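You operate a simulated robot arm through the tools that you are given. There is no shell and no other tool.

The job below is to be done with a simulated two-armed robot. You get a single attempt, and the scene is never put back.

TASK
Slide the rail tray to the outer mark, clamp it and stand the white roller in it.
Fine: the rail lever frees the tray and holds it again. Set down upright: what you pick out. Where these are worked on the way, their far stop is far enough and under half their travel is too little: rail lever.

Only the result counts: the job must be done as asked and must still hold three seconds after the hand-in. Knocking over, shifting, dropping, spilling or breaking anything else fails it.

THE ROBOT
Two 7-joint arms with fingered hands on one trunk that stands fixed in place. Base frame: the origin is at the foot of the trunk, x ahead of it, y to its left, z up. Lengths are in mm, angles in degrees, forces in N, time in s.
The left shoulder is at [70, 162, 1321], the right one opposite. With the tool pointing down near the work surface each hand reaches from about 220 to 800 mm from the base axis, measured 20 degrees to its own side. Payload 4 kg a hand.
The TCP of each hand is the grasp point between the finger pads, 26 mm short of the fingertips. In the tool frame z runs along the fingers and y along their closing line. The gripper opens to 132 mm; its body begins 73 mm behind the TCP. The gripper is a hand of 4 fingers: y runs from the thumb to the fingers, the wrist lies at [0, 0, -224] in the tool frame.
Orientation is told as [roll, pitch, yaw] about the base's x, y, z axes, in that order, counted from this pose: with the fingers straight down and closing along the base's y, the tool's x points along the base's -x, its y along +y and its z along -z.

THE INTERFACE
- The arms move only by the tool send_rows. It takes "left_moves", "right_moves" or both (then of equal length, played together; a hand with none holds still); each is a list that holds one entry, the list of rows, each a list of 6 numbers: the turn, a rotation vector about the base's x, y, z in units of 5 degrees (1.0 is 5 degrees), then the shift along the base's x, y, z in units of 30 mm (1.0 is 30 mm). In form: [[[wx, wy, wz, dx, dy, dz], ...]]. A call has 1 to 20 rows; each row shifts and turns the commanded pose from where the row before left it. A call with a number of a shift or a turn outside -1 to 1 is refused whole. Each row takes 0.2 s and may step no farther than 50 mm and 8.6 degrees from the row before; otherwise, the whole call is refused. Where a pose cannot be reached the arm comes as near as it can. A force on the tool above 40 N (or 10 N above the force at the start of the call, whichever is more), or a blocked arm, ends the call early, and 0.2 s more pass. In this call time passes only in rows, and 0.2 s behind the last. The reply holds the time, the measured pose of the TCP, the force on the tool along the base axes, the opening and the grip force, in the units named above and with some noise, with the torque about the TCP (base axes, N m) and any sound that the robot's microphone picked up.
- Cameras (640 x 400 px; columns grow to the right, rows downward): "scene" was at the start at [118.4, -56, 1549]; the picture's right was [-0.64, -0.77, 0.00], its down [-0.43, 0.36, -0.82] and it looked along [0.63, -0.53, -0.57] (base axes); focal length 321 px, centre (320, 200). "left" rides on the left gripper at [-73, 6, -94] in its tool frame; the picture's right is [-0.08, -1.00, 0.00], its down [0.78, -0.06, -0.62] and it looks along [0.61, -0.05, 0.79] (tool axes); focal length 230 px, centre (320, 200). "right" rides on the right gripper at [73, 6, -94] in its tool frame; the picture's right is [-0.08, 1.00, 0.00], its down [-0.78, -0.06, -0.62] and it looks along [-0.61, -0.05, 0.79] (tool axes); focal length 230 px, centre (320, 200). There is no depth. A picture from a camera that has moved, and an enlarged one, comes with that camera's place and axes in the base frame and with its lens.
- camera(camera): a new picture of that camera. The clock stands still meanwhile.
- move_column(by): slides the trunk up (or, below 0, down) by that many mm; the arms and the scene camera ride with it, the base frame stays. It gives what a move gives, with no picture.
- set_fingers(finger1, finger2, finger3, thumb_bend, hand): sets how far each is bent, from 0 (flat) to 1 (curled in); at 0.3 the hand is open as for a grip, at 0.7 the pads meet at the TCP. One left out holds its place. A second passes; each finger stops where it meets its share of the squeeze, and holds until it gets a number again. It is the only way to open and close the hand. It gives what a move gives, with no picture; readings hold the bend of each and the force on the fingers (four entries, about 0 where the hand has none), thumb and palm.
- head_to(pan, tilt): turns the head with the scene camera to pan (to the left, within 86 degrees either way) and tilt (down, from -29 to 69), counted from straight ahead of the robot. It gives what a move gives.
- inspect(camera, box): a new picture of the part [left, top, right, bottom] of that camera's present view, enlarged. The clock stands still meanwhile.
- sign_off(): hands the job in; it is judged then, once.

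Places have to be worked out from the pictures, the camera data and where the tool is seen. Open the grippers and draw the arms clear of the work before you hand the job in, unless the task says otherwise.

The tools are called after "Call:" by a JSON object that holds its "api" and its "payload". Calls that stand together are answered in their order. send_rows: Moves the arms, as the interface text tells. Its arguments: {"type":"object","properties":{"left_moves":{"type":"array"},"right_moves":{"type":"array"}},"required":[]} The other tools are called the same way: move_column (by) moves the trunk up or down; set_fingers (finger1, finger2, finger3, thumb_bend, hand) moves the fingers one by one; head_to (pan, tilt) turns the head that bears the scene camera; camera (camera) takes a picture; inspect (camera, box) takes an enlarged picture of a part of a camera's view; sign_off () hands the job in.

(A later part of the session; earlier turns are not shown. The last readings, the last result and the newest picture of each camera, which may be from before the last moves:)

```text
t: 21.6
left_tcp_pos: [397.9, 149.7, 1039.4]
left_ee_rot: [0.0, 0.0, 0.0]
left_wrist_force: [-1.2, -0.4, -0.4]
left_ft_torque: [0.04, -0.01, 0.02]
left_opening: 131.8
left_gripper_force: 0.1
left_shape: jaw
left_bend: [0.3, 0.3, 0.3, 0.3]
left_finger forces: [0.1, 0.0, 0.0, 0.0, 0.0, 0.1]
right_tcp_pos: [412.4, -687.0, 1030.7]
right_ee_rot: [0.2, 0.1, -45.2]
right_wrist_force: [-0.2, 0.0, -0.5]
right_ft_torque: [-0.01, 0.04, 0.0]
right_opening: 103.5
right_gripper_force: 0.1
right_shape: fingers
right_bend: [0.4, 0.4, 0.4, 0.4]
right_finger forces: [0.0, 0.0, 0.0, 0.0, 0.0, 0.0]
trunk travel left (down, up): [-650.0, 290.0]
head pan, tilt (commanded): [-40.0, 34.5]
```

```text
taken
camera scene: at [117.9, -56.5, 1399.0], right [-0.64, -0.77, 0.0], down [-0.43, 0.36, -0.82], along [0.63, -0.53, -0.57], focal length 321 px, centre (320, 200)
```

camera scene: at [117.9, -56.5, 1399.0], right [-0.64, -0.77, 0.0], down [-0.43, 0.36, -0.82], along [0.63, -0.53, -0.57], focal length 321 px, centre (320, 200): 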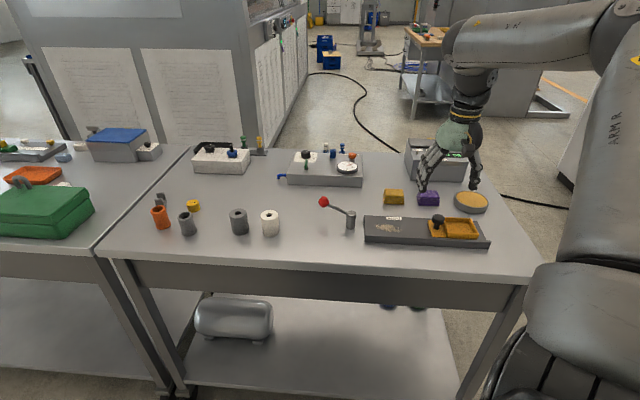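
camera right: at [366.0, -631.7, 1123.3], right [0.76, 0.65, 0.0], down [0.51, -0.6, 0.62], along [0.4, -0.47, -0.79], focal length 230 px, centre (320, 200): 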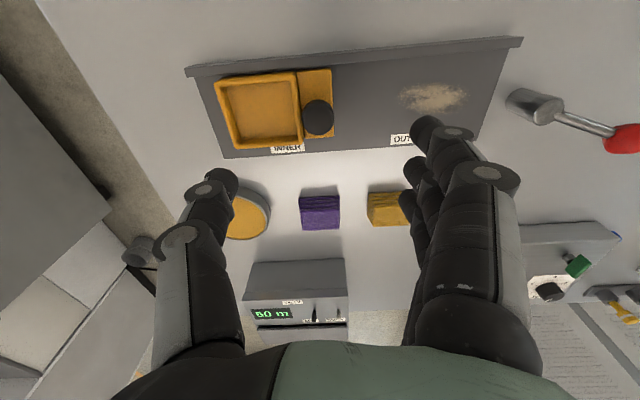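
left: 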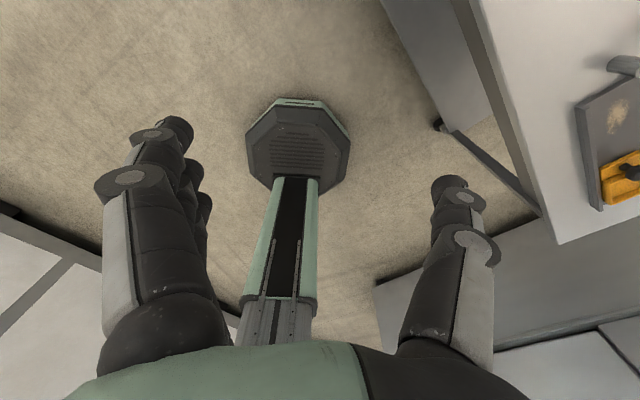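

Call:
{"api": "inspect", "payload": {"camera": "right", "box": [180, 30, 420, 180]}}

Call:
{"api": "inspect", "payload": {"camera": "scene", "box": [350, 150, 510, 260]}}

```text
2.67 times, centred on (300, 105) of right
camera zoom: at [366.0, -631.7, 1123.3], right [0.76, 0.65, 0.0], down [0.51, -0.6, 0.62], along [0.4, -0.47, -0.79], focal length 614 px, centre (373, 453)
```

zoom: 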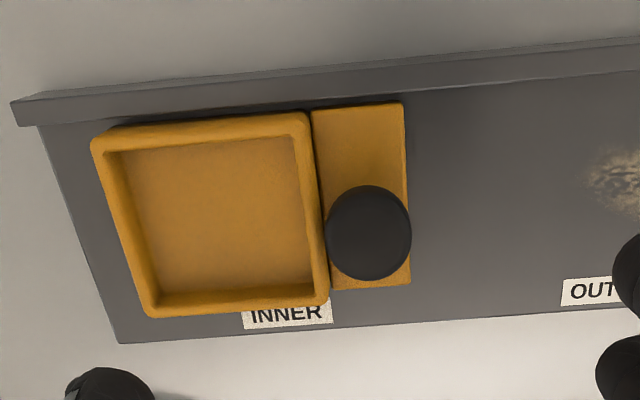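

```text
3.64 times, centred on (430, 205) of scene
camera zoom: at [117.9, -56.5, 1399.0], right [-0.64, -0.77, 0.0], down [-0.43, 0.36, -0.82], along [0.63, -0.53, -0.57], focal length 1167 px, centre (-80, 182)
```

zoom: 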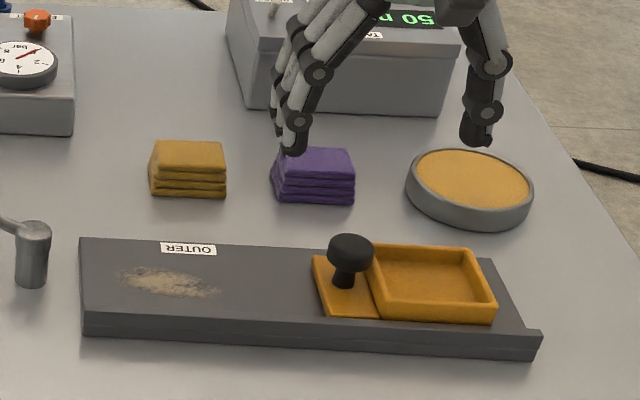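

The knob head triangulates to (411.5,-687.7,906), straight below the TCP, and the tray rim to z≈889. The carriage centre lines up with the INNER label, so I need to move it by the label spacing; I descend to z 918 so the tips stay above the tray rim.

Call:
{"api": "send_rows", "payload": {"right_moves": [[[0, 0, 0, 0, -0.01, -0.75], [0, 0, 0, 0, -0.01, -0.75], [0, 0, 0, 0, 0, -0.75], [0, 0, 0, 0, 0, -0.75], [0, 0, 0, 0, 0, -0.75]]]}}

Call:
{"api": "camera", "payload": {"camera": "right"}}

Call:
{"api": "inspect", "payload": {"camera": "scene", "box": [350, 150, 510, 260]}}

```text
t: 22.8
left_tcp_pos: [397.5, 150.6, 1038.4]
left_ee_rot: [0.0, -0.1, -0.1]
left_wrist_force: [0.6, -0.5, -0.7]
left_ft_torque: [-0.02, -0.04, 0.01]
left_opening: 131.6
left_gripper_force: 0.0
left_shape: jaw
left_bend: [0.3, 0.3, 0.3, 0.3]
left_finger forces: [0.1, 0.0, 0.0, 0.0, 0.0, 0.0]
right_tcp_pos: [412.8, -688.8, 916.1]
right_ee_rot: [-0.1, 0.0, -45.1]
right_wrist_force: [0.6, 0.1, -0.3]
right_ft_torque: [-0.02, 0.02, 0.0]
right_opening: 103.4
right_gripper_force: 0.1
right_shape: fingers
right_bend: [0.4, 0.4, 0.4, 0.4]
right_finger forces: [0.0, 0.0, 0.0, 0.0, 0.1, 0.0]
trunk travel left (down, up): [-650.0, 290.0]
head pan, tilt (commanded): [-40.0, 34.5]
```

```text
taken
camera right: at [366.1, -632.6, 1010.4], right [0.76, 0.65, 0.0], down [0.51, -0.6, 0.62], along [0.4, -0.47, -0.79], focal length 230 px, centre (320, 200)
```

right: 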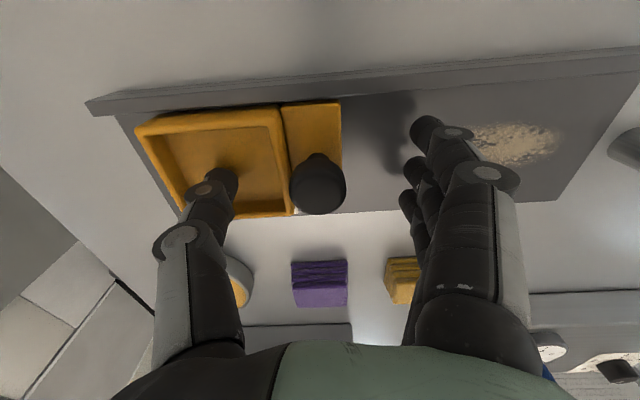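

```text
3.64 times, centred on (430, 205) of scene
camera zoom: at [118.6, -56.5, 1399.0], right [-0.64, -0.77, 0.0], down [-0.43, 0.36, -0.82], along [0.63, -0.53, -0.57], focal length 1167 px, centre (-80, 182)
```

zoom: 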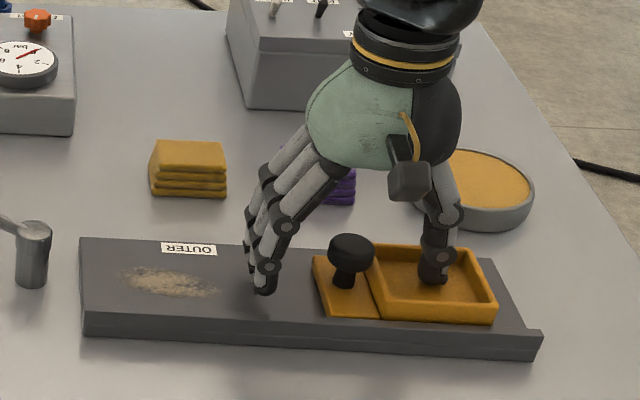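

The knob lies between thumb and fingers, with TCP about 3 mm too far out. I correct this, raise 5 mm so the thumb clears the tray rim, then close on the knob head.

Call:
{"api": "send_rows", "payload": {"right_moves": [[[0, 0, 0, -0.06, 0.06, 0.17]]]}}

Call:
{"api": "set_fingers", "payload": {"hand": "right", "finger1": 0.6, "finger2": 0.6, "finger3": 0.6, "thumb_bend": 0.6}}

Call:
{"api": "camera", "payload": {"camera": "right"}}

Call:
{"api": "inspect", "payload": {"camera": "scene", "box": [350, 150, 510, 260]}}

```text
t: 23.1
left_tcp_pos: [395.9, 150.3, 1038.6]
left_ee_rot: [0.1, 0.0, 0.0]
left_wrist_force: [0.1, 0.6, 0.2]
left_ft_torque: [-0.01, 0.04, 0.0]
left_opening: 131.7
left_gripper_force: 0.0
left_shape: jaw
left_bend: [0.3, 0.3, 0.3, 0.3]
left_finger forces: [0.0, 0.0, 0.0, 0.0, 0.0, 0.0]
right_tcp_pos: [411.3, -686.0, 922.7]
right_ee_rot: [0.1, 0.0, -45.0]
right_wrist_force: [-0.5, 0.1, 0.4]
right_ft_torque: [0.04, 0.01, 0.01]
right_opening: 103.5
right_gripper_force: 0.0
right_shape: fingers
right_bend: [0.4, 0.4, 0.4, 0.4]
right_finger forces: [0.0, 0.1, 0.0, 0.0, 0.0, 0.0]
trunk travel left (down, up): [-650.0, 290.0]
head pan, tilt (commanded): [-40.0, 34.5]
```

```text
t: 24.1
left_tcp_pos: [398.1, 150.4, 1038.9]
left_ee_rot: [0.0, 0.0, 0.0]
left_wrist_force: [0.1, -0.2, 0.4]
left_ft_torque: [-0.03, 0.02, 0.02]
left_opening: 131.7
left_gripper_force: 0.0
left_shape: jaw
left_bend: [0.3, 0.3, 0.3, 0.3]
left_finger forces: [0.0, 0.0, 0.0, 0.0, 0.0, 0.1]
right_tcp_pos: [412.0, -686.1, 923.2]
right_ee_rot: [0.0, 0.0, -45.1]
right_wrist_force: [-1.3, -1.7, -0.2]
right_ft_torque: [-0.02, 0.02, -0.01]
right_opening: 42.6
right_gripper_force: 0.8
right_shape: fingers
right_bend: [0.6, 0.6, 0.6, 0.59]
right_finger forces: [0.0, 0.0, 0.0, 0.1, 1.5, 0.0]
trunk travel left (down, up): [-650.0, 290.0]
head pan, tilt (commanded): [-40.0, 34.5]
```

```text
taken
camera right: at [364.2, -630.3, 1016.1], right [0.76, 0.65, 0.0], down [0.51, -0.6, 0.62], along [0.4, -0.47, -0.79], focal length 230 px, centre (320, 200)
```

right: 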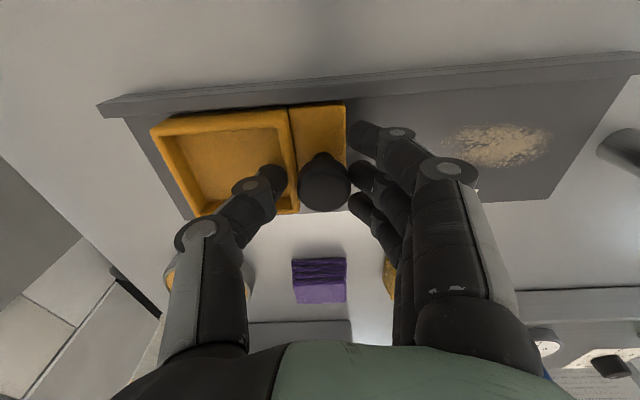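

```text
3.64 times, centred on (430, 205) of scene
camera zoom: at [118.1, -56.3, 1399.0], right [-0.64, -0.77, 0.0], down [-0.43, 0.36, -0.82], along [0.63, -0.53, -0.57], focal length 1167 px, centre (-80, 182)
```

zoom: 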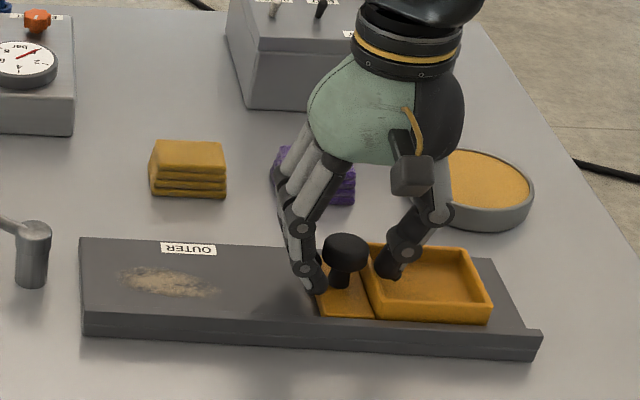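

The thumb pad is bearing on the inside of the tray's wall next to the knob (1.5 N), and the tray already slid a few mm, so it is free. I push along the rail direction in the same posture for about 100 mm.

Call:
{"api": "send_rows", "payload": {"right_moves": [[[0, 0, 0, 0.33, 0.335, 0], [0, 0, 0, 0.33, 0.335, 0], [0, 0, 0, 0.33, 0.335, 0], [0, 0, 0, 0.33, 0.335, 0], [0, 0, 0, 0.33, 0.335, 0], [0, 0, 0, 0.33, 0.335, 0], [0, 0, 0, 0.33, 0.335, 0]]]}}

Call:
{"api": "camera", "payload": {"camera": "right"}}

Call:
{"api": "inspect", "payload": {"camera": "scene", "box": [330, 150, 490, 260]}}

```text
t: 25.8
left_tcp_pos: [397.5, 150.3, 1038.4]
left_ee_rot: [0.0, 0.0, 0.0]
left_wrist_force: [0.2, -0.8, -0.4]
left_ft_torque: [-0.01, 0.0, -0.01]
left_opening: 132.2
left_gripper_force: 0.0
left_shape: jaw
left_bend: [0.3, 0.3, 0.3, 0.3]
left_finger forces: [0.1, 0.1, 0.0, 0.1, 0.1, 0.0]
right_tcp_pos: [482.6, -615.1, 921.6]
right_ee_rot: [0.0, 0.0, -45.0]
right_wrist_force: [-0.7, -1.6, 0.1]
right_ft_torque: [-0.08, 0.02, 0.02]
right_opening: 42.5
right_gripper_force: 1.2
right_shape: fingers
right_bend: [0.6, 0.6, 0.6, 0.59]
right_finger forces: [0.0, 0.1, 0.1, 0.1, 1.9, 0.1]
trunk travel left (down, up): [-650.0, 290.0]
head pan, tilt (commanded): [-40.0, 34.5]
```

```text
taken
camera right: at [434.6, -558.8, 1015.9], right [0.76, 0.65, 0.0], down [0.51, -0.6, 0.62], along [0.4, -0.47, -0.79], focal length 230 px, centre (320, 200)
```

right: 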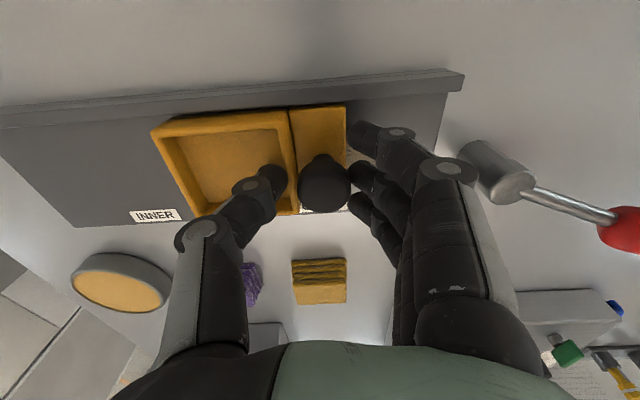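

```text
3.64 times, centred on (410, 205) of scene
camera zoom: at [118.8, -55.8, 1398.9], right [-0.64, -0.77, 0.0], down [-0.43, 0.36, -0.82], along [0.63, -0.53, -0.57], focal length 1167 px, centre (-7, 182)
```

zoom: 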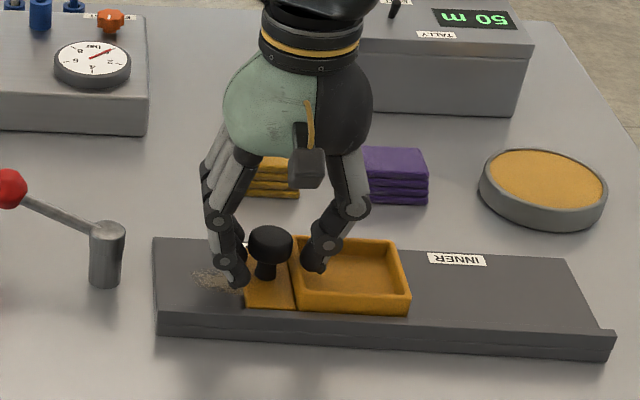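

The tray has followed, about 104 mm so far; the INNER to OUTER spacing measures about 140 mm. I push about 32 mm more and then check.

Call:
{"api": "send_rows", "payload": {"right_moves": [[[0, 0, 0, 0.25, 0.252, 0], [0, 0, 0, 0.25, 0.252, 0], [0, 0, 0, 0.25, 0.252, 0]]]}}

Call:
{"api": "camera", "payload": {"camera": "right"}}

Call:
{"api": "inspect", "payload": {"camera": "scene", "box": [330, 150, 490, 260]}}

```text
t: 26.6
left_tcp_pos: [397.6, 150.4, 1039.3]
left_ee_rot: [0.0, 0.0, 0.0]
left_wrist_force: [-0.1, -0.5, 0.2]
left_ft_torque: [0.0, -0.01, 0.01]
left_opening: 132.1
left_gripper_force: 0.0
left_shape: jaw
left_bend: [0.3, 0.3, 0.3, 0.3]
left_finger forces: [0.1, 0.0, 0.0, 0.1, 0.0, 0.0]
right_tcp_pos: [504.0, -593.0, 922.4]
right_ee_rot: [0.0, -0.1, -45.1]
right_wrist_force: [-0.2, -2.6, 0.9]
right_ft_torque: [-0.09, 0.06, 0.01]
right_opening: 42.5
right_gripper_force: 1.7
right_shape: fingers
right_bend: [0.6, 0.6, 0.6, 0.59]
right_finger forces: [0.0, 0.0, 0.0, 0.0, 2.0, 0.0]
trunk travel left (down, up): [-650.0, 290.0]
head pan, tilt (commanded): [-40.0, 34.5]
```

```text
taken
camera right: at [455.8, -536.9, 1015.8], right [0.76, 0.65, 0.0], down [0.51, -0.6, 0.62], along [0.4, -0.47, -0.79], focal length 230 px, centre (320, 200)
```

right: 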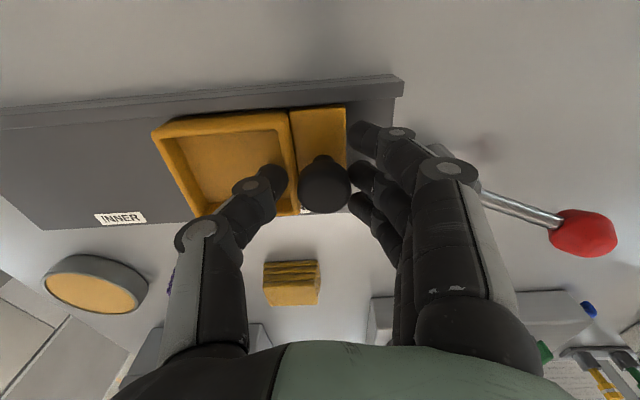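

```text
3.64 times, centred on (410, 205) of scene
camera zoom: at [118.5, -56.1, 1399.0], right [-0.64, -0.77, 0.0], down [-0.43, 0.36, -0.82], along [0.63, -0.53, -0.57], focal length 1167 px, centre (-7, 182)
```

zoom: 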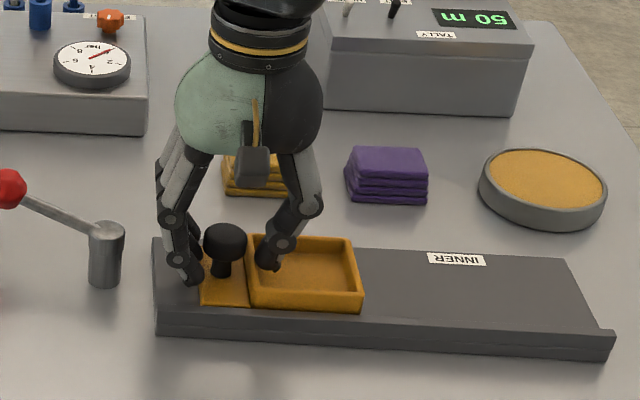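

About 135 mm moved now. I push another 4 mm, then open and rise to compare the tray with the OUTER label, as I did at INNER.

Call:
{"api": "send_rows", "payload": {"right_moves": [[[0, 0, 0, 0.094, 0.095, 0]]]}}

Call:
{"api": "set_fingers", "payload": {"hand": "right", "finger1": 0.45, "finger2": 0.45, "finger3": 0.45, "thumb_bend": 0.45}}

Call:
{"api": "send_rows", "payload": {"right_moves": [[[0, 0, 0, 0, 0, 0.6], [0, 0, 0, 0, 0, 0.6], [0, 0, 0, 0, 0, 0.8], [0, 0, 0, 0, 0, 0.8], [0, 0, 0, 0, 0, 0.8]]]}}

Call:
{"api": "camera", "payload": {"camera": "right"}}

Call:
{"api": "inspect", "payload": {"camera": "right", "box": [180, 30, 420, 180]}}

```text
t: 26.9
left_tcp_pos: [397.5, 150.0, 1038.5]
left_ee_rot: [0.0, 0.0, 0.1]
left_wrist_force: [-0.1, 0.5, 0.1]
left_ft_torque: [0.0, -0.01, -0.02]
left_opening: 131.8
left_gripper_force: 0.1
left_shape: jaw
left_bend: [0.3, 0.3, 0.3, 0.3]
left_finger forces: [0.1, 0.0, 0.0, 0.1, 0.0, 0.1]
right_tcp_pos: [506.9, -589.6, 922.5]
right_ee_rot: [0.0, 0.0, -45.1]
right_wrist_force: [-0.5, -2.3, 0.4]
right_ft_torque: [-0.07, 0.02, 0.03]
right_opening: 42.7
right_gripper_force: 0.6
right_shape: fingers
right_bend: [0.6, 0.6, 0.6, 0.59]
right_finger forces: [0.1, 0.1, 0.0, 0.1, 1.9, 0.0]
trunk travel left (down, up): [-650.0, 290.0]
head pan, tilt (commanded): [-40.0, 34.5]
```

```text
t: 27.9
left_tcp_pos: [398.3, 150.2, 1037.9]
left_ee_rot: [0.0, 0.0, 0.1]
left_wrist_force: [-0.2, -1.1, -0.9]
left_ft_torque: [-0.02, 0.03, 0.0]
left_opening: 132.1
left_gripper_force: 0.0
left_shape: jaw
left_bend: [0.3, 0.3, 0.3, 0.3]
left_finger forces: [0.0, 0.0, 0.0, 0.0, 0.0, 0.1]
right_tcp_pos: [506.5, -589.0, 921.9]
right_ee_rot: [0.0, 0.0, -45.1]
right_wrist_force: [0.6, 0.5, -0.6]
right_ft_torque: [0.0, -0.04, 0.03]
right_opening: 86.3
right_gripper_force: 0.2
right_shape: fingers
right_bend: [0.45, 0.45, 0.45, 0.45]
right_finger forces: [0.1, 0.0, 0.1, 0.0, 0.0, 0.0]
trunk travel left (down, up): [-650.0, 290.0]
head pan, tilt (commanded): [-40.0, 34.5]
```

```text
t: 29.1
left_tcp_pos: [397.4, 152.1, 1038.3]
left_ee_rot: [0.0, 0.0, 0.0]
left_wrist_force: [-0.2, -0.7, 0.5]
left_ft_torque: [-0.01, 0.03, -0.02]
left_opening: 131.8
left_gripper_force: 0.1
left_shape: jaw
left_bend: [0.3, 0.3, 0.3, 0.3]
left_finger forces: [0.0, 0.1, 0.0, 0.0, 0.1, 0.0]
right_tcp_pos: [505.6, -587.8, 1031.2]
right_ee_rot: [0.0, 0.0, -45.0]
right_wrist_force: [0.7, 0.1, -0.2]
right_ft_torque: [0.01, -0.01, 0.01]
right_opening: 86.4
right_gripper_force: 0.1
right_shape: fingers
right_bend: [0.45, 0.45, 0.45, 0.45]
right_finger forces: [0.0, 0.0, 0.0, 0.1, 0.0, 0.0]
trunk travel left (down, up): [-650.0, 290.0]
head pan, tilt (commanded): [-40.0, 34.5]
```

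```text
taken
camera right: at [458.5, -532.6, 1124.1], right [0.76, 0.65, 0.0], down [0.51, -0.6, 0.62], along [0.4, -0.47, -0.79], focal length 230 px, centre (320, 200)
```

right: 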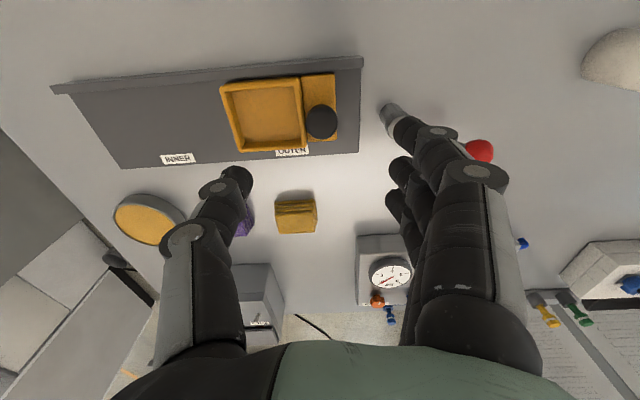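

```text
2.67 times, centred on (300, 105) of right
camera zoom: at [458.5, -532.6, 1124.1], right [0.76, 0.65, 0.0], down [0.51, -0.6, 0.62], along [0.4, -0.47, -0.79], focal length 614 px, centre (373, 453)
```

zoom: 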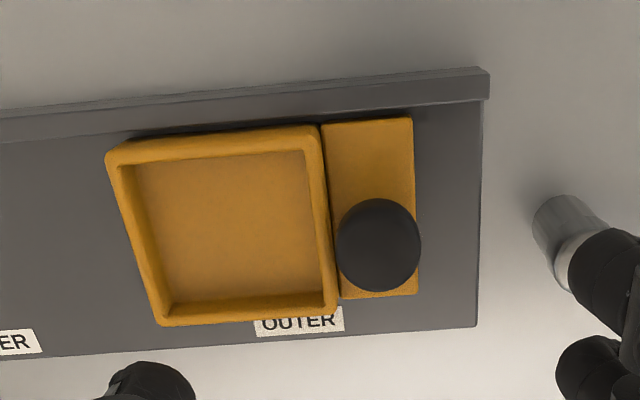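

The tray now sits relative to OUTER almost exactly as it did at INNER, perhaps 1 mm short. I enlarge further to measure this.

Call:
{"api": "inspect", "payload": {"camera": "right", "box": [210, 120, 350, 170]}}

Call:
{"api": "inspect", "payload": {"camera": "scene", "box": [350, 200, 450, 260]}}

```text
4.57 times, centred on (280, 145) of right
camera zoom: at [458.5, -532.6, 1124.1], right [0.76, 0.65, 0.0], down [0.51, -0.6, 0.62], along [0.4, -0.47, -0.79], focal length 1052 px, centre (503, 451)
```

zoom: 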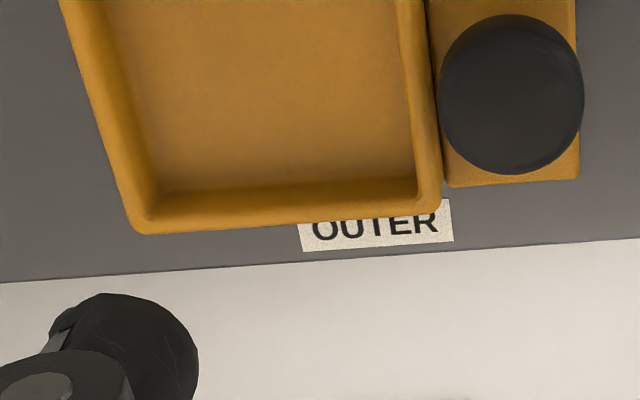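

```text
6.40 times, centred on (400, 230) of scene
camera zoom: at [118.1, -55.2, 1399.0], right [-0.64, -0.77, 0.0], down [-0.43, 0.36, -0.82], along [0.63, -0.53, -0.57], focal length 2054 px, centre (-192, 8)
```

zoom: 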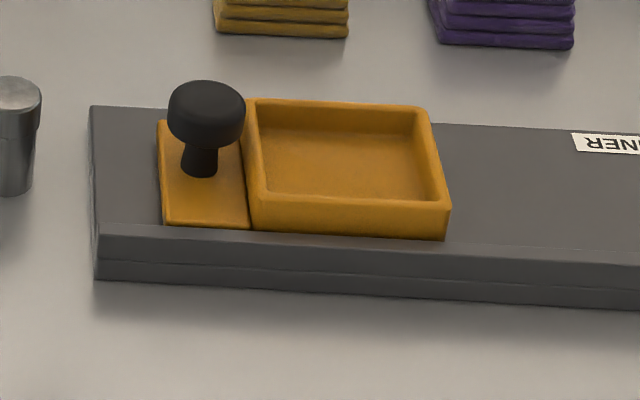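

The tray is about 1.4 mm short of the mark compared with its INNER relation. I descend again, offset by 1.5 mm along the rail, and close the thumb once more so it nudges the wall that last bit.

Call:
{"api": "send_rows", "payload": {"right_moves": [[[0, 0, 0, 0.018, 0.018, -0.8], [0, 0, 0, 0.018, 0.018, -0.8], [0, 0, 0, 0, 0, -0.8], [0, 0, 0, 0, 0, -0.6], [0, 0, 0, 0, 0, -0.6]]]}}

Call:
{"api": "set_fingers", "payload": {"hand": "right", "thumb_bend": 0.6}}

Call:
{"api": "set_fingers", "payload": {"hand": "right", "thumb_bend": 0.45}}

Call:
{"api": "send_rows", "payload": {"right_moves": [[[0, 0, 0, 0, 0, 0.6], [0, 0, 0, 0, 0, 0.6], [0, 0, 0, 0, 0, 0.8], [0, 0, 0, 0, 0, 0.8], [0, 0, 0, 0, 0, 0.8]]]}}

Call:
{"api": "inspect", "payload": {"camera": "right", "box": [180, 30, 420, 180]}}

Call:
{"api": "inspect", "payload": {"camera": "right", "box": [210, 120, 350, 170]}}

Call:
{"api": "camera", "payload": {"camera": "scene"}}

```text
t: 30.4
left_tcp_pos: [396.6, 150.6, 1039.1]
left_ee_rot: [0.0, -0.1, 0.0]
left_wrist_force: [1.0, 0.2, -0.4]
left_ft_torque: [0.01, 0.0, -0.04]
left_opening: 131.8
left_gripper_force: 0.1
left_shape: jaw
left_bend: [0.3, 0.3, 0.3, 0.3]
left_finger forces: [0.0, 0.0, 0.1, 0.0, 0.0, 0.0]
right_tcp_pos: [508.3, -588.3, 921.7]
right_ee_rot: [0.0, 0.0, -45.1]
right_wrist_force: [0.0, -0.3, -0.6]
right_ft_torque: [0.0, 0.0, 0.0]
right_opening: 86.6
right_gripper_force: 0.2
right_shape: fingers
right_bend: [0.45, 0.45, 0.45, 0.45]
right_finger forces: [0.0, 0.0, 0.0, 0.1, 0.0, 0.1]
trunk travel left (down, up): [-650.0, 290.0]
head pan, tilt (commanded): [-40.0, 34.5]
```

```text
t: 31.4
left_tcp_pos: [398.5, 152.1, 1039.0]
left_ee_rot: [-0.1, 0.1, -0.1]
left_wrist_force: [0.3, 0.0, 0.1]
left_ft_torque: [0.0, -0.02, 0.02]
left_opening: 132.1
left_gripper_force: 0.0
left_shape: jaw
left_bend: [0.3, 0.3, 0.3, 0.3]
left_finger forces: [0.0, 0.1, 0.0, 0.1, 0.0, 0.1]
right_tcp_pos: [506.6, -587.8, 922.5]
right_ee_rot: [0.0, 0.0, -45.0]
right_wrist_force: [-1.4, -1.1, -0.8]
right_ft_torque: [-0.02, 0.0, 0.01]
right_opening: 65.4
right_gripper_force: 1.2
right_shape: fingers
right_bend: [0.45, 0.45, 0.45, 0.59]
right_finger forces: [0.0, 0.0, 0.1, 0.0, 1.8, 0.0]
trunk travel left (down, up): [-650.0, 290.0]
head pan, tilt (commanded): [-40.0, 34.5]
```

```text
t: 32.4
left_tcp_pos: [397.1, 149.8, 1038.5]
left_ee_rot: [0.1, -0.1, 0.0]
left_wrist_force: [-0.2, -0.5, -0.1]
left_ft_torque: [0.01, 0.02, 0.01]
left_opening: 131.8
left_gripper_force: 0.0
left_shape: jaw
left_bend: [0.3, 0.3, 0.3, 0.3]
left_finger forces: [0.0, 0.0, 0.0, 0.0, 0.1, 0.1]
right_tcp_pos: [506.9, -587.6, 923.0]
right_ee_rot: [0.0, 0.0, -45.1]
right_wrist_force: [0.3, 0.6, 0.1]
right_ft_torque: [0.0, 0.0, -0.01]
right_opening: 86.4
right_gripper_force: 0.0
right_shape: fingers
right_bend: [0.45, 0.45, 0.45, 0.45]
right_finger forces: [0.1, 0.0, 0.0, 0.0, 0.0, 0.0]
trunk travel left (down, up): [-650.0, 290.0]
head pan, tilt (commanded): [-40.0, 34.5]
```

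```text
t: 33.5
left_tcp_pos: [396.6, 151.3, 1038.0]
left_ee_rot: [0.0, 0.0, 0.0]
left_wrist_force: [-0.5, 0.0, 0.1]
left_ft_torque: [-0.02, 0.01, -0.03]
left_opening: 132.1
left_gripper_force: 0.0
left_shape: jaw
left_bend: [0.3, 0.3, 0.3, 0.3]
left_finger forces: [0.0, 0.1, 0.1, 0.0, 0.1, 0.0]
right_tcp_pos: [506.7, -587.8, 1032.0]
right_ee_rot: [0.0, 0.0, -45.0]
right_wrist_force: [-0.2, 0.1, 0.0]
right_ft_torque: [-0.02, 0.0, 0.01]
right_opening: 86.3
right_gripper_force: 0.0
right_shape: fingers
right_bend: [0.45, 0.45, 0.45, 0.45]
right_finger forces: [0.1, 0.0, 0.1, 0.0, 0.1, 0.1]
trunk travel left (down, up): [-650.0, 290.0]
head pan, tilt (commanded): [-40.0, 34.5]
```

```text
2.67 times, centred on (300, 105) of right
camera zoom: at [459.7, -532.0, 1124.6], right [0.76, 0.65, 0.0], down [0.51, -0.6, 0.62], along [0.4, -0.47, -0.79], focal length 614 px, centre (373, 453)
```

zoom: 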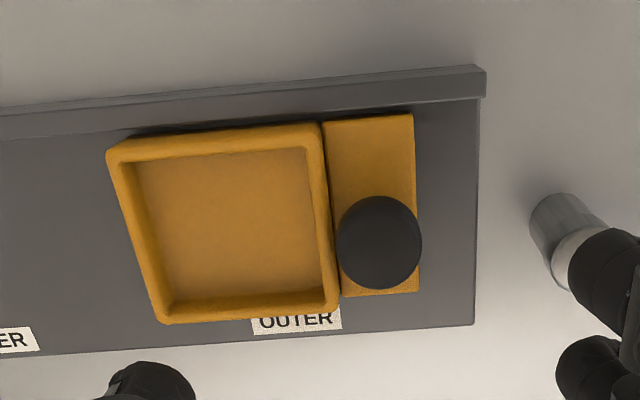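

```text
4.57 times, centred on (280, 145) of right
camera zoom: at [459.7, -532.0, 1124.6], right [0.76, 0.65, 0.0], down [0.51, -0.6, 0.62], along [0.4, -0.47, -0.79], focal length 1052 px, centre (503, 451)
```

zoom: 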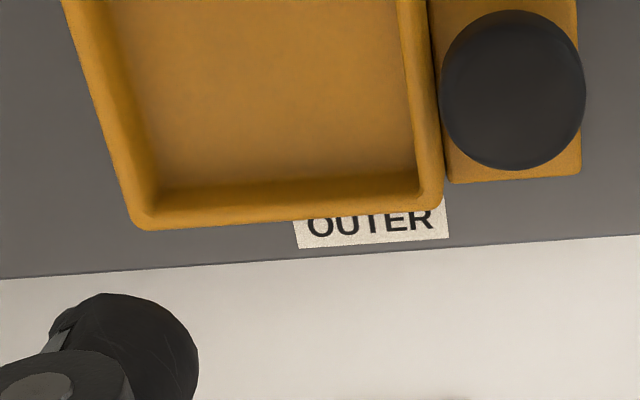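

```text
taken
camera scene: at [118.0, -55.2, 1399.0], right [-0.64, -0.77, 0.0], down [-0.43, 0.36, -0.82], along [0.63, -0.53, -0.57], focal length 321 px, centre (320, 200)
```

scene: 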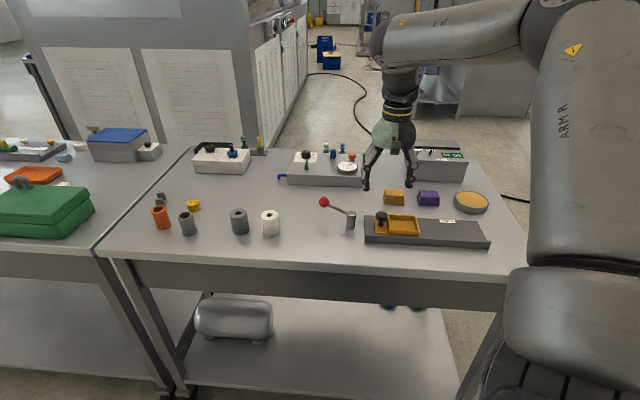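

The tray now matches its mark to within a fraction of a mm. Next I go back to the lever, whose ball is now at about (644,-508,913), tilting and turning the hand to yaw 25 above it.

Call:
{"api": "send_rows", "payload": {"right_moves": [[[-0.707, -0.707, 0, 0.254, 0.146, -0.03], [-0.707, -0.707, 0, 0.254, 0.146, -0.03], [-0.707, -0.707, 0, 0.254, 0.146, -0.03], [-0.707, -0.707, 0, 0.254, 0.146, -0.03], [0, 0, 1, 0.254, 0.146, -0.03], [0, 0, 1, 0.254, 0.146, -0.03], [0, 0, 1, 0.254, 0.146, -0.03], [0, 0, 1, 0.254, 0.146, -0.03], [0, 0, 1, 0.254, 0.146, -0.03], [0, 0, 1, 0.254, 0.146, -0.03], [0, 0, 1, 0.254, 0.146, -0.03], [0, 0, 1, 0.254, 0.146, -0.03], [0, 0, 1, 0.254, 0.146, -0.03], [0, 0, 1, 0.254, 0.146, -0.03], [0, 0, 1, 0.254, 0.146, -0.03], [0, 0, 1, 0.254, 0.146, -0.03], [0, 0, 1, 0.254, 0.146, -0.03], [0, 0, 1, 0.254, 0.146, -0.03]]]}}

Call:
{"api": "camera", "payload": {"camera": "right"}}

Call:
{"api": "inspect", "payload": {"camera": "scene", "box": [240, 130, 400, 250]}}

```text
t: 37.4
left_tcp_pos: [399.4, 150.4, 1039.5]
left_ee_rot: [0.1, 0.0, 0.0]
left_wrist_force: [0.1, 0.2, -0.7]
left_ft_torque: [-0.01, 0.01, -0.03]
left_opening: 131.8
left_gripper_force: 0.0
left_shape: jaw
left_bend: [0.3, 0.3, 0.3, 0.3]
left_finger forces: [0.1, 0.0, 0.0, 0.1, 0.1, 0.1]
right_tcp_pos: [643.8, -509.2, 1013.1]
right_ee_rot: [0.0, -19.9, 25.1]
right_wrist_force: [0.4, 0.1, 0.1]
right_ft_torque: [-0.01, -0.01, 0.0]
right_opening: 86.7
right_gripper_force: 0.0
right_shape: fingers
right_bend: [0.45, 0.45, 0.45, 0.45]
right_finger forces: [0.1, 0.0, 0.1, 0.1, 0.1, 0.0]
trunk travel left (down, up): [-650.0, 290.0]
head pan, tilt (commanded): [-40.0, 34.5]
```

```text
taken
camera right: at [551.6, -546.8, 1076.9], right [-0.36, 0.93, 0.03], down [0.5, 0.17, 0.85], along [0.79, 0.32, -0.53], focal length 230 px, centre (320, 200)
```

right: 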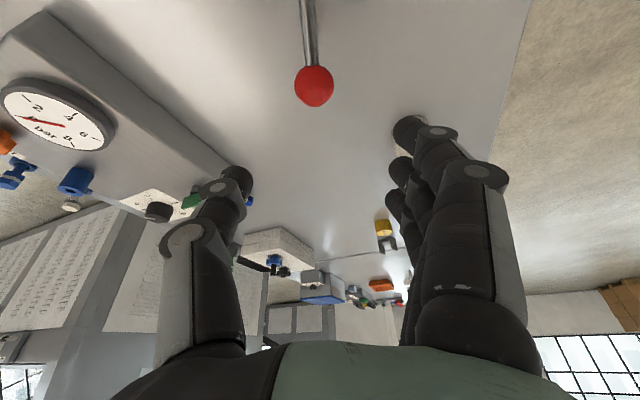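

```text
3.33 times, centred on (320, 190) of scene
camera zoom: at [118.9, -55.8, 1398.9], right [-0.64, -0.77, 0.0], down [-0.43, 0.36, -0.82], along [0.63, -0.53, -0.57], focal length 1070 px, centre (320, 233)
```

zoom: 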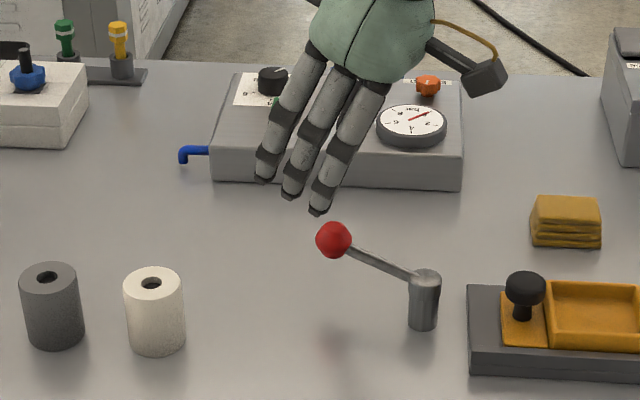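

The ball is directly beneath at (646,-510,913). I descend onto it and close the hand around it again.

Call:
{"api": "send_rows", "payload": {"right_moves": [[[0, 0, 0, 0.011, -0.006, -0.66], [0, 0, 0, 0.011, -0.006, -0.66], [0, 0, 0, 0.011, -0.006, -0.66], [0, 0, 0, 0.011, -0.006, -0.66], [0, 0, 0, 0.011, -0.006, -0.64]]]}}

Call:
{"api": "set_fingers", "payload": {"hand": "right", "finger1": 0.63, "finger2": 0.63, "finger3": 0.63, "thumb_bend": 0.63}}

Call:
{"api": "camera", "payload": {"camera": "right"}}

```text
t: 38.5
left_tcp_pos: [397.3, 150.8, 1039.7]
left_ee_rot: [0.0, 0.0, 0.0]
left_wrist_force: [0.2, -0.2, -0.1]
left_ft_torque: [0.03, 0.06, 0.02]
left_opening: 131.7
left_gripper_force: 0.1
left_shape: jaw
left_bend: [0.3, 0.3, 0.3, 0.3]
left_finger forces: [0.1, 0.1, 0.1, 0.0, 0.0, 0.1]
right_tcp_pos: [646.7, -510.3, 915.6]
right_ee_rot: [0.1, -20.0, 25.0]
right_wrist_force: [0.7, 0.2, 0.5]
right_ft_torque: [-0.02, 0.0, 0.0]
right_opening: 86.3
right_gripper_force: 0.0
right_shape: fingers
right_bend: [0.45, 0.45, 0.45, 0.45]
right_finger forces: [0.0, 0.1, 0.0, 0.1, 0.1, 0.0]
trunk travel left (down, up): [-650.0, 290.0]
head pan, tilt (commanded): [-40.0, 34.5]
```

```text
t: 39.5
left_tcp_pos: [396.0, 151.3, 1038.8]
left_ee_rot: [0.0, 0.0, 0.0]
left_wrist_force: [0.0, -0.4, -0.4]
left_ft_torque: [0.0, -0.01, -0.02]
left_opening: 132.1
left_gripper_force: 0.0
left_shape: jaw
left_bend: [0.3, 0.3, 0.3, 0.3]
left_finger forces: [0.0, 0.0, 0.0, 0.1, 0.1, 0.0]
right_tcp_pos: [646.6, -511.4, 914.9]
right_ee_rot: [0.0, -19.9, 25.0]
right_wrist_force: [0.4, 0.7, 0.4]
right_ft_torque: [-0.01, 0.0, -0.03]
right_opening: 31.2
right_gripper_force: 0.0
right_shape: fingers
right_bend: [0.63, 0.63, 0.63, 0.63]
right_finger forces: [0.2, 0.0, 0.0, 0.1, 0.0, 0.0]
trunk travel left (down, up): [-650.0, 290.0]
head pan, tilt (commanded): [-40.0, 34.5]
```

```text
taken
camera right: at [552.3, -548.2, 978.9], right [-0.35, 0.93, 0.03], down [0.5, 0.17, 0.85], along [0.79, 0.31, -0.53], focal length 230 px, centre (320, 200)
```

right: 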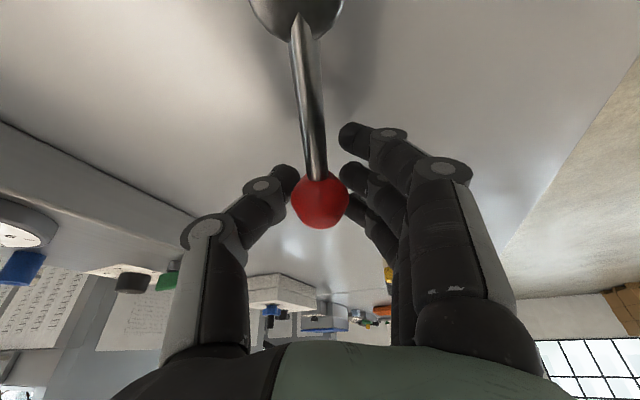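

The ball is centred in the cage again. I swing the lever back along its arc about the hub, 60° first.

Call:
{"api": "send_rows", "payload": {"right_moves": [[[0, 0, -1, 0.08, -0.22, 0], [0, 0, -1, 0.067, -0.227, 0], [0, 0, -1, 0.05, -0.227, 0], [0, 0, -1, 0.027, -0.233, 0], [0, 0, -1, 0.007, -0.233, 0], [0, 0, -1, -0.013, -0.233, 0], [0, 0, -1, -0.033, -0.233, 0], [0, 0, -1, -0.053, -0.227, 0], [0, 0, -1, -0.073, -0.223, 0], [0, 0, -1, -0.093, -0.213, 0], [0, 0, -1, -0.113, -0.207, 0], [0, 0, -1, -0.127, -0.197, 0]]]}}

Call:
{"api": "camera", "payload": {"camera": "right"}}

```text
t: 42.1
left_tcp_pos: [397.6, 149.9, 1038.6]
left_ee_rot: [0.0, -0.1, 0.0]
left_wrist_force: [-0.5, 0.0, 0.2]
left_ft_torque: [-0.04, -0.03, -0.02]
left_opening: 131.9
left_gripper_force: 0.0
left_shape: jaw
left_bend: [0.3, 0.3, 0.3, 0.3]
left_finger forces: [0.1, 0.1, 0.1, 0.2, 0.0, 0.0]
right_tcp_pos: [638.4, -589.8, 915.7]
right_ee_rot: [-0.1, -19.8, -35.1]
right_wrist_force: [1.7, 0.9, -0.7]
right_ft_torque: [-0.01, 0.02, -0.02]
right_opening: 31.4
right_gripper_force: 0.7
right_shape: fingers
right_bend: [0.63, 0.62, 0.63, 0.63]
right_finger forces: [0.1, 1.8, 0.1, 0.1, 0.0, 0.0]
trunk travel left (down, up): [-650.0, 290.0]
head pan, tilt (commanded): [-40.0, 34.5]
```

```text
taken
camera right: at [558.9, -527.8, 979.1], right [0.63, 0.77, 0.03], down [0.4, -0.35, 0.85], along [0.67, -0.53, -0.53], focal length 230 px, centre (320, 200)
```

right: 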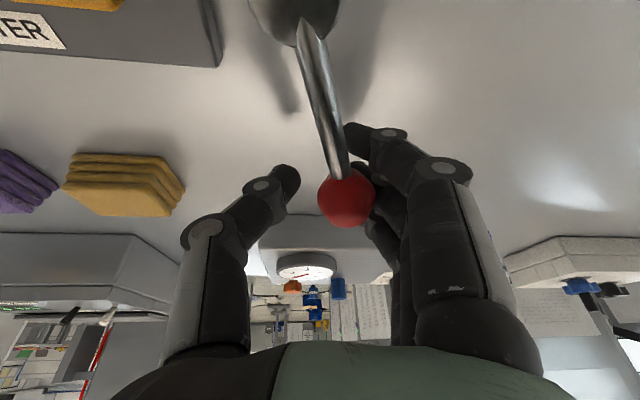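

The lever follows, pushed by the fingers, and is now at about -26° with roughly 20° to go. I continue to its starting stop while watching the force.

Call:
{"api": "send_rows", "payload": {"right_moves": [[[0, 0, -1, -0.13, -0.193, 0], [0, 0, -1, -0.153, -0.173, 0], [0, 0, -1, -0.173, -0.157, 0], [0, 0, -0.6, -0.11, -0.088, 0]]]}}

Call:
{"api": "camera", "payload": {"camera": "right"}}

```text
t: 43.1
left_tcp_pos: [398.1, 151.0, 1039.3]
left_ee_rot: [-0.1, 0.1, 0.1]
left_wrist_force: [-0.4, 0.0, 0.4]
left_ft_torque: [0.02, 0.0, -0.01]
left_opening: 131.8
left_gripper_force: 0.0
left_shape: jaw
left_bend: [0.3, 0.3, 0.3, 0.3]
left_finger forces: [0.0, 0.0, 0.0, 0.0, 0.0, 0.1]
right_tcp_pos: [620.5, -607.9, 915.4]
right_ee_rot: [0.0, -20.0, -53.2]
right_wrist_force: [1.7, 0.5, 0.2]
right_ft_torque: [0.0, 0.02, -0.06]
right_opening: 31.4
right_gripper_force: 0.5
right_shape: fingers
right_bend: [0.63, 0.62, 0.63, 0.63]
right_finger forces: [0.0, 1.2, 0.0, 0.1, 0.1, 0.0]
trunk travel left (down, up): [-650.0, 290.0]
head pan, tilt (commanded): [-40.0, 34.5]
```

```text
taken
camera right: at [564.9, -525.0, 978.8], right [0.84, 0.54, 0.03], down [0.27, -0.46, 0.85], along [0.47, -0.71, -0.53], focal length 230 px, centre (320, 200)
```

right: 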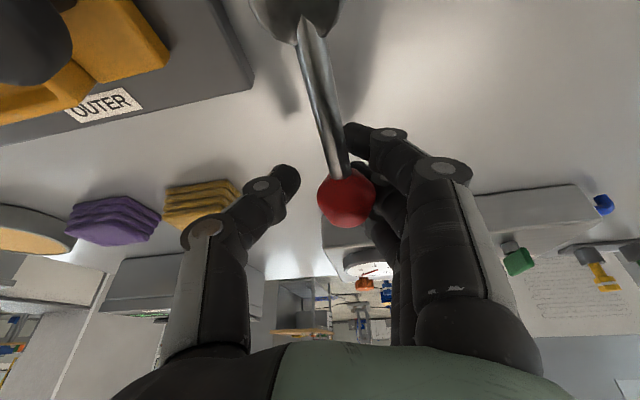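

The ball is at about -44° and the starting position was about -45°, with the force still only 1–2 N. I go on in small steps to feel the stop.

Call:
{"api": "send_rows", "payload": {"right_moves": [[[0, 0, -0.5, -0.09, -0.077, 0], [0, 0, -0.5, -0.097, -0.063, 0]]]}}

Call:
{"api": "camera", "payload": {"camera": "right"}}

```text
t: 43.8
left_tcp_pos: [397.8, 151.8, 1039.7]
left_ee_rot: [0.0, -0.1, 0.0]
left_wrist_force: [-0.6, -0.4, 0.2]
left_ft_torque: [0.0, 0.0, -0.01]
left_opening: 132.1
left_gripper_force: 0.0
left_shape: jaw
left_bend: [0.3, 0.3, 0.3, 0.3]
left_finger forces: [0.0, 0.1, 0.0, 0.1, 0.0, 0.1]
right_tcp_pos: [615.4, -611.8, 915.4]
right_ee_rot: [0.1, -20.0, -58.0]
right_wrist_force: [2.7, 3.5, -0.4]
right_ft_torque: [-0.03, 0.03, 0.05]
right_opening: 31.4
right_gripper_force: 2.1
right_shape: fingers
right_bend: [0.63, 0.61, 0.63, 0.63]
right_finger forces: [0.0, 3.6, 0.1, 0.0, 0.0, 0.0]
trunk travel left (down, up): [-650.0, 290.0]
head pan, tilt (commanded): [-40.0, 34.5]
```

```text
taken
camera right: at [567.5, -523.4, 979.0], right [0.88, 0.47, 0.03], down [0.23, -0.48, 0.85], along [0.41, -0.74, -0.53], focal length 230 px, centre (320, 200)
```

right: 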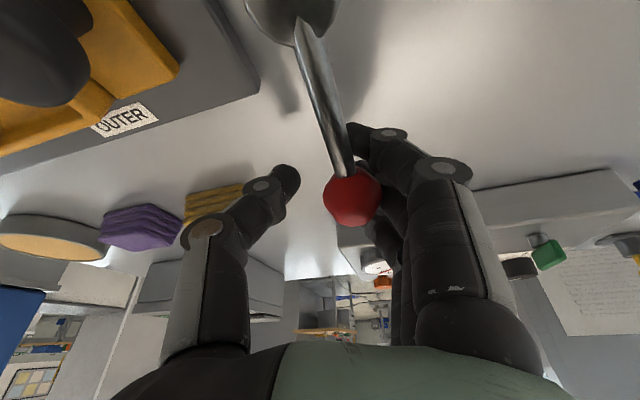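

The force is rising and the ball now lags in the hand, so the lever has met its starting stop. I press slightly further to seat it.

Call:
{"api": "send_rows", "payload": {"right_moves": [[[0, 0, -0.5, -0.1, -0.057, 0]]]}}

```text
t: 44.1
left_tcp_pos: [399.2, 151.6, 1039.0]
left_ee_rot: [-0.1, 0.2, 0.0]
left_wrist_force: [0.5, 0.4, 0.1]
left_ft_torque: [0.02, 0.01, 0.0]
left_opening: 131.8
left_gripper_force: 0.0
left_shape: jaw
left_bend: [0.3, 0.3, 0.3, 0.3]
left_finger forces: [0.0, 0.0, 0.0, 0.0, 0.0, 0.0]
right_tcp_pos: [612.7, -612.1, 916.7]
right_ee_rot: [0.0, -20.0, -60.5]
right_wrist_force: [4.1, 6.2, -1.0]
right_ft_torque: [-0.02, 0.03, 0.08]
right_opening: 31.6
right_gripper_force: 2.6
right_shape: fingers
right_bend: [0.63, 0.6, 0.63, 0.63]
right_finger forces: [0.1, 5.7, 0.0, 0.0, 0.0, 0.0]
trunk travel left (down, up): [-650.0, 290.0]
head pan, tilt (commanded): [-40.0, 34.5]
```

The lever is firmly at its holding stop (7 N on the finger). I open the hand and rise straight up.

Call:
{"api": "set_fingers", "payload": {"hand": "right", "finger1": 0.42, "finger2": 0.42, "finger3": 0.42, "thumb_bend": 0.45}}

Call:
{"api": "send_rows", "payload": {"right_moves": [[[0, 0, 0, 0, 0, 0.7], [0, 0, 0, 0, 0, 0.8], [0, 0, 0, 0, 0, 0.8], [0, 0, 0, -0.2, 0.2, 0.8], [0, 0, 0, -0.4, 0.4, 0.6]]]}}

Call:
{"api": "camera", "payload": {"camera": "right"}}

Call:
{"api": "camera", "payload": {"camera": "scene"}}

```text
t: 45.1
left_tcp_pos: [397.3, 150.1, 1038.3]
left_ee_rot: [0.0, 0.0, 0.0]
left_wrist_force: [1.5, -0.8, 0.2]
left_ft_torque: [-0.01, 0.04, 0.02]
left_opening: 132.0
left_gripper_force: 0.1
left_shape: jaw
left_bend: [0.3, 0.3, 0.3, 0.3]
left_finger forces: [0.0, 0.0, 0.0, 0.0, 0.0, 0.1]
right_tcp_pos: [611.6, -615.3, 914.5]
right_ee_rot: [0.0, -19.9, -60.4]
right_wrist_force: [0.5, 0.6, 0.1]
right_ft_torque: [0.0, -0.01, 0.01]
right_opening: 91.4
right_gripper_force: 0.1
right_shape: fingers
right_bend: [0.42, 0.42, 0.42, 0.45]
right_finger forces: [0.0, 0.1, 0.0, 0.0, 0.1, 0.1]
trunk travel left (down, up): [-650.0, 290.0]
head pan, tilt (commanded): [-40.0, 34.5]
```

```text
t: 46.4
left_tcp_pos: [398.0, 150.9, 1039.3]
left_ee_rot: [0.0, 0.1, -0.1]
left_wrist_force: [1.0, -0.2, -0.6]
left_ft_torque: [0.0, 0.01, -0.03]
left_opening: 131.8
left_gripper_force: 0.0
left_shape: jaw
left_bend: [0.3, 0.3, 0.3, 0.3]
left_finger forces: [0.0, 0.0, 0.1, 0.1, 0.0, 0.1]
right_tcp_pos: [592.2, -596.3, 1027.2]
right_ee_rot: [0.1, -20.0, -60.5]
right_wrist_force: [-0.7, 0.0, -0.3]
right_ft_torque: [-0.02, -0.06, 0.0]
right_opening: 91.6
right_gripper_force: 0.0
right_shape: fingers
right_bend: [0.42, 0.42, 0.42, 0.45]
right_finger forces: [0.0, 0.1, 0.0, 0.1, 0.0, 0.0]
trunk travel left (down, up): [-650.0, 290.0]
head pan, tilt (commanded): [-40.0, 34.5]
```

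```text
taken
camera right: at [548.1, -505.5, 1090.6], right [0.9, 0.43, 0.03], down [0.21, -0.49, 0.85], along [0.38, -0.76, -0.53], focal length 230 px, centre (320, 200)
```

right: 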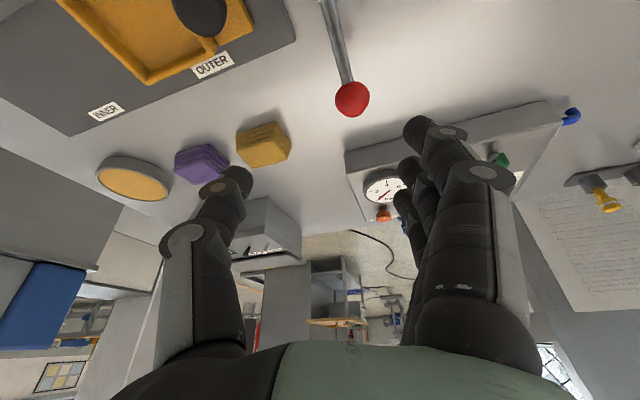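

```text
taken
camera scene: at [117.2, -55.3, 1399.1], right [-0.64, -0.77, 0.0], down [-0.43, 0.36, -0.83], along [0.63, -0.53, -0.56], focal length 321 px, centre (320, 200)
```

scene: 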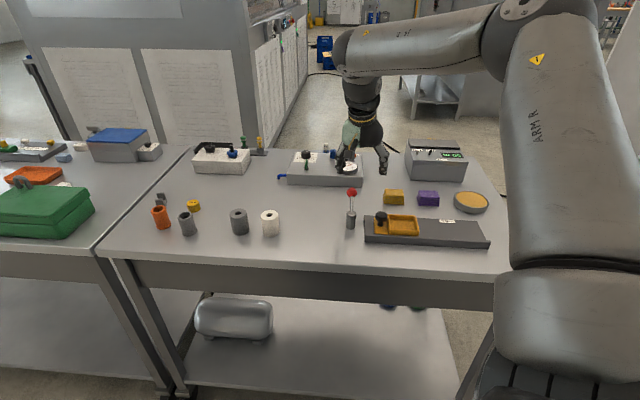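

The lever is back exactly where it started (ball at the same scene pixel as before), and the tray should be clamped. Now I measure the white roller and the tray more carefully.

Call:
{"api": "inspect", "payload": {"camera": "scene", "box": [220, 195, 300, 245]}}

Call:
{"api": "inspect", "payload": {"camera": "scene", "box": [340, 180, 440, 260]}}

Call:
{"api": "inspect", "payload": {"camera": "right", "box": [60, 0, 380, 140]}}

```text
8.00 times, centred on (260, 220) of scene
camera zoom: at [117.2, -55.3, 1399.1], right [-0.64, -0.77, 0.0], down [-0.43, 0.36, -0.83], along [0.63, -0.53, -0.56], focal length 2567 px, centre (800, 40)
```

zoom: 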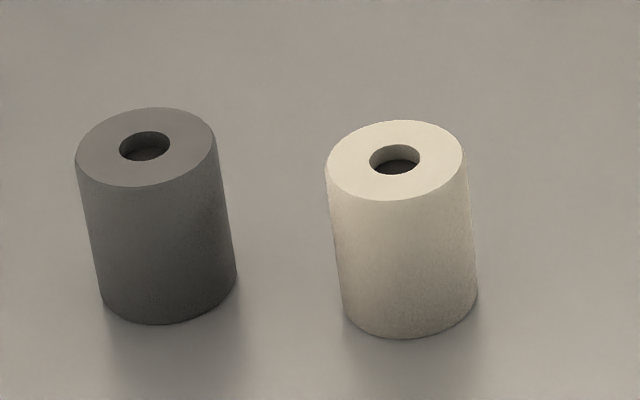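

```text
5.00 times, centred on (390, 220) of scene
camera zoom: at [117.2, -55.3, 1399.1], right [-0.64, -0.77, 0.0], down [-0.43, 0.36, -0.83], along [0.63, -0.53, -0.56], focal length 1604 px, centre (-30, 100)
```

zoom: 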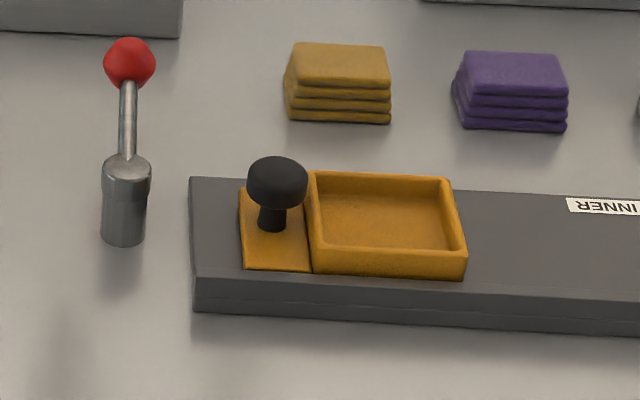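

```text
2.00 times, centred on (220, 70) of right
camera zoom: at [548.1, -505.5, 1090.6], right [0.9, 0.43, 0.03], down [0.21, -0.49, 0.85], along [0.38, -0.76, -0.53], focal length 460 px, centre (520, 460)
```

zoom: 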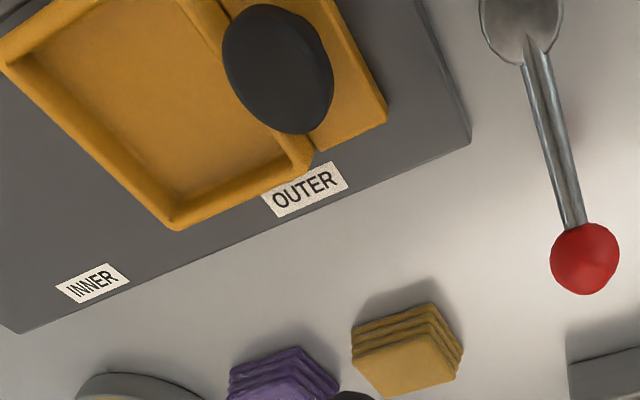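

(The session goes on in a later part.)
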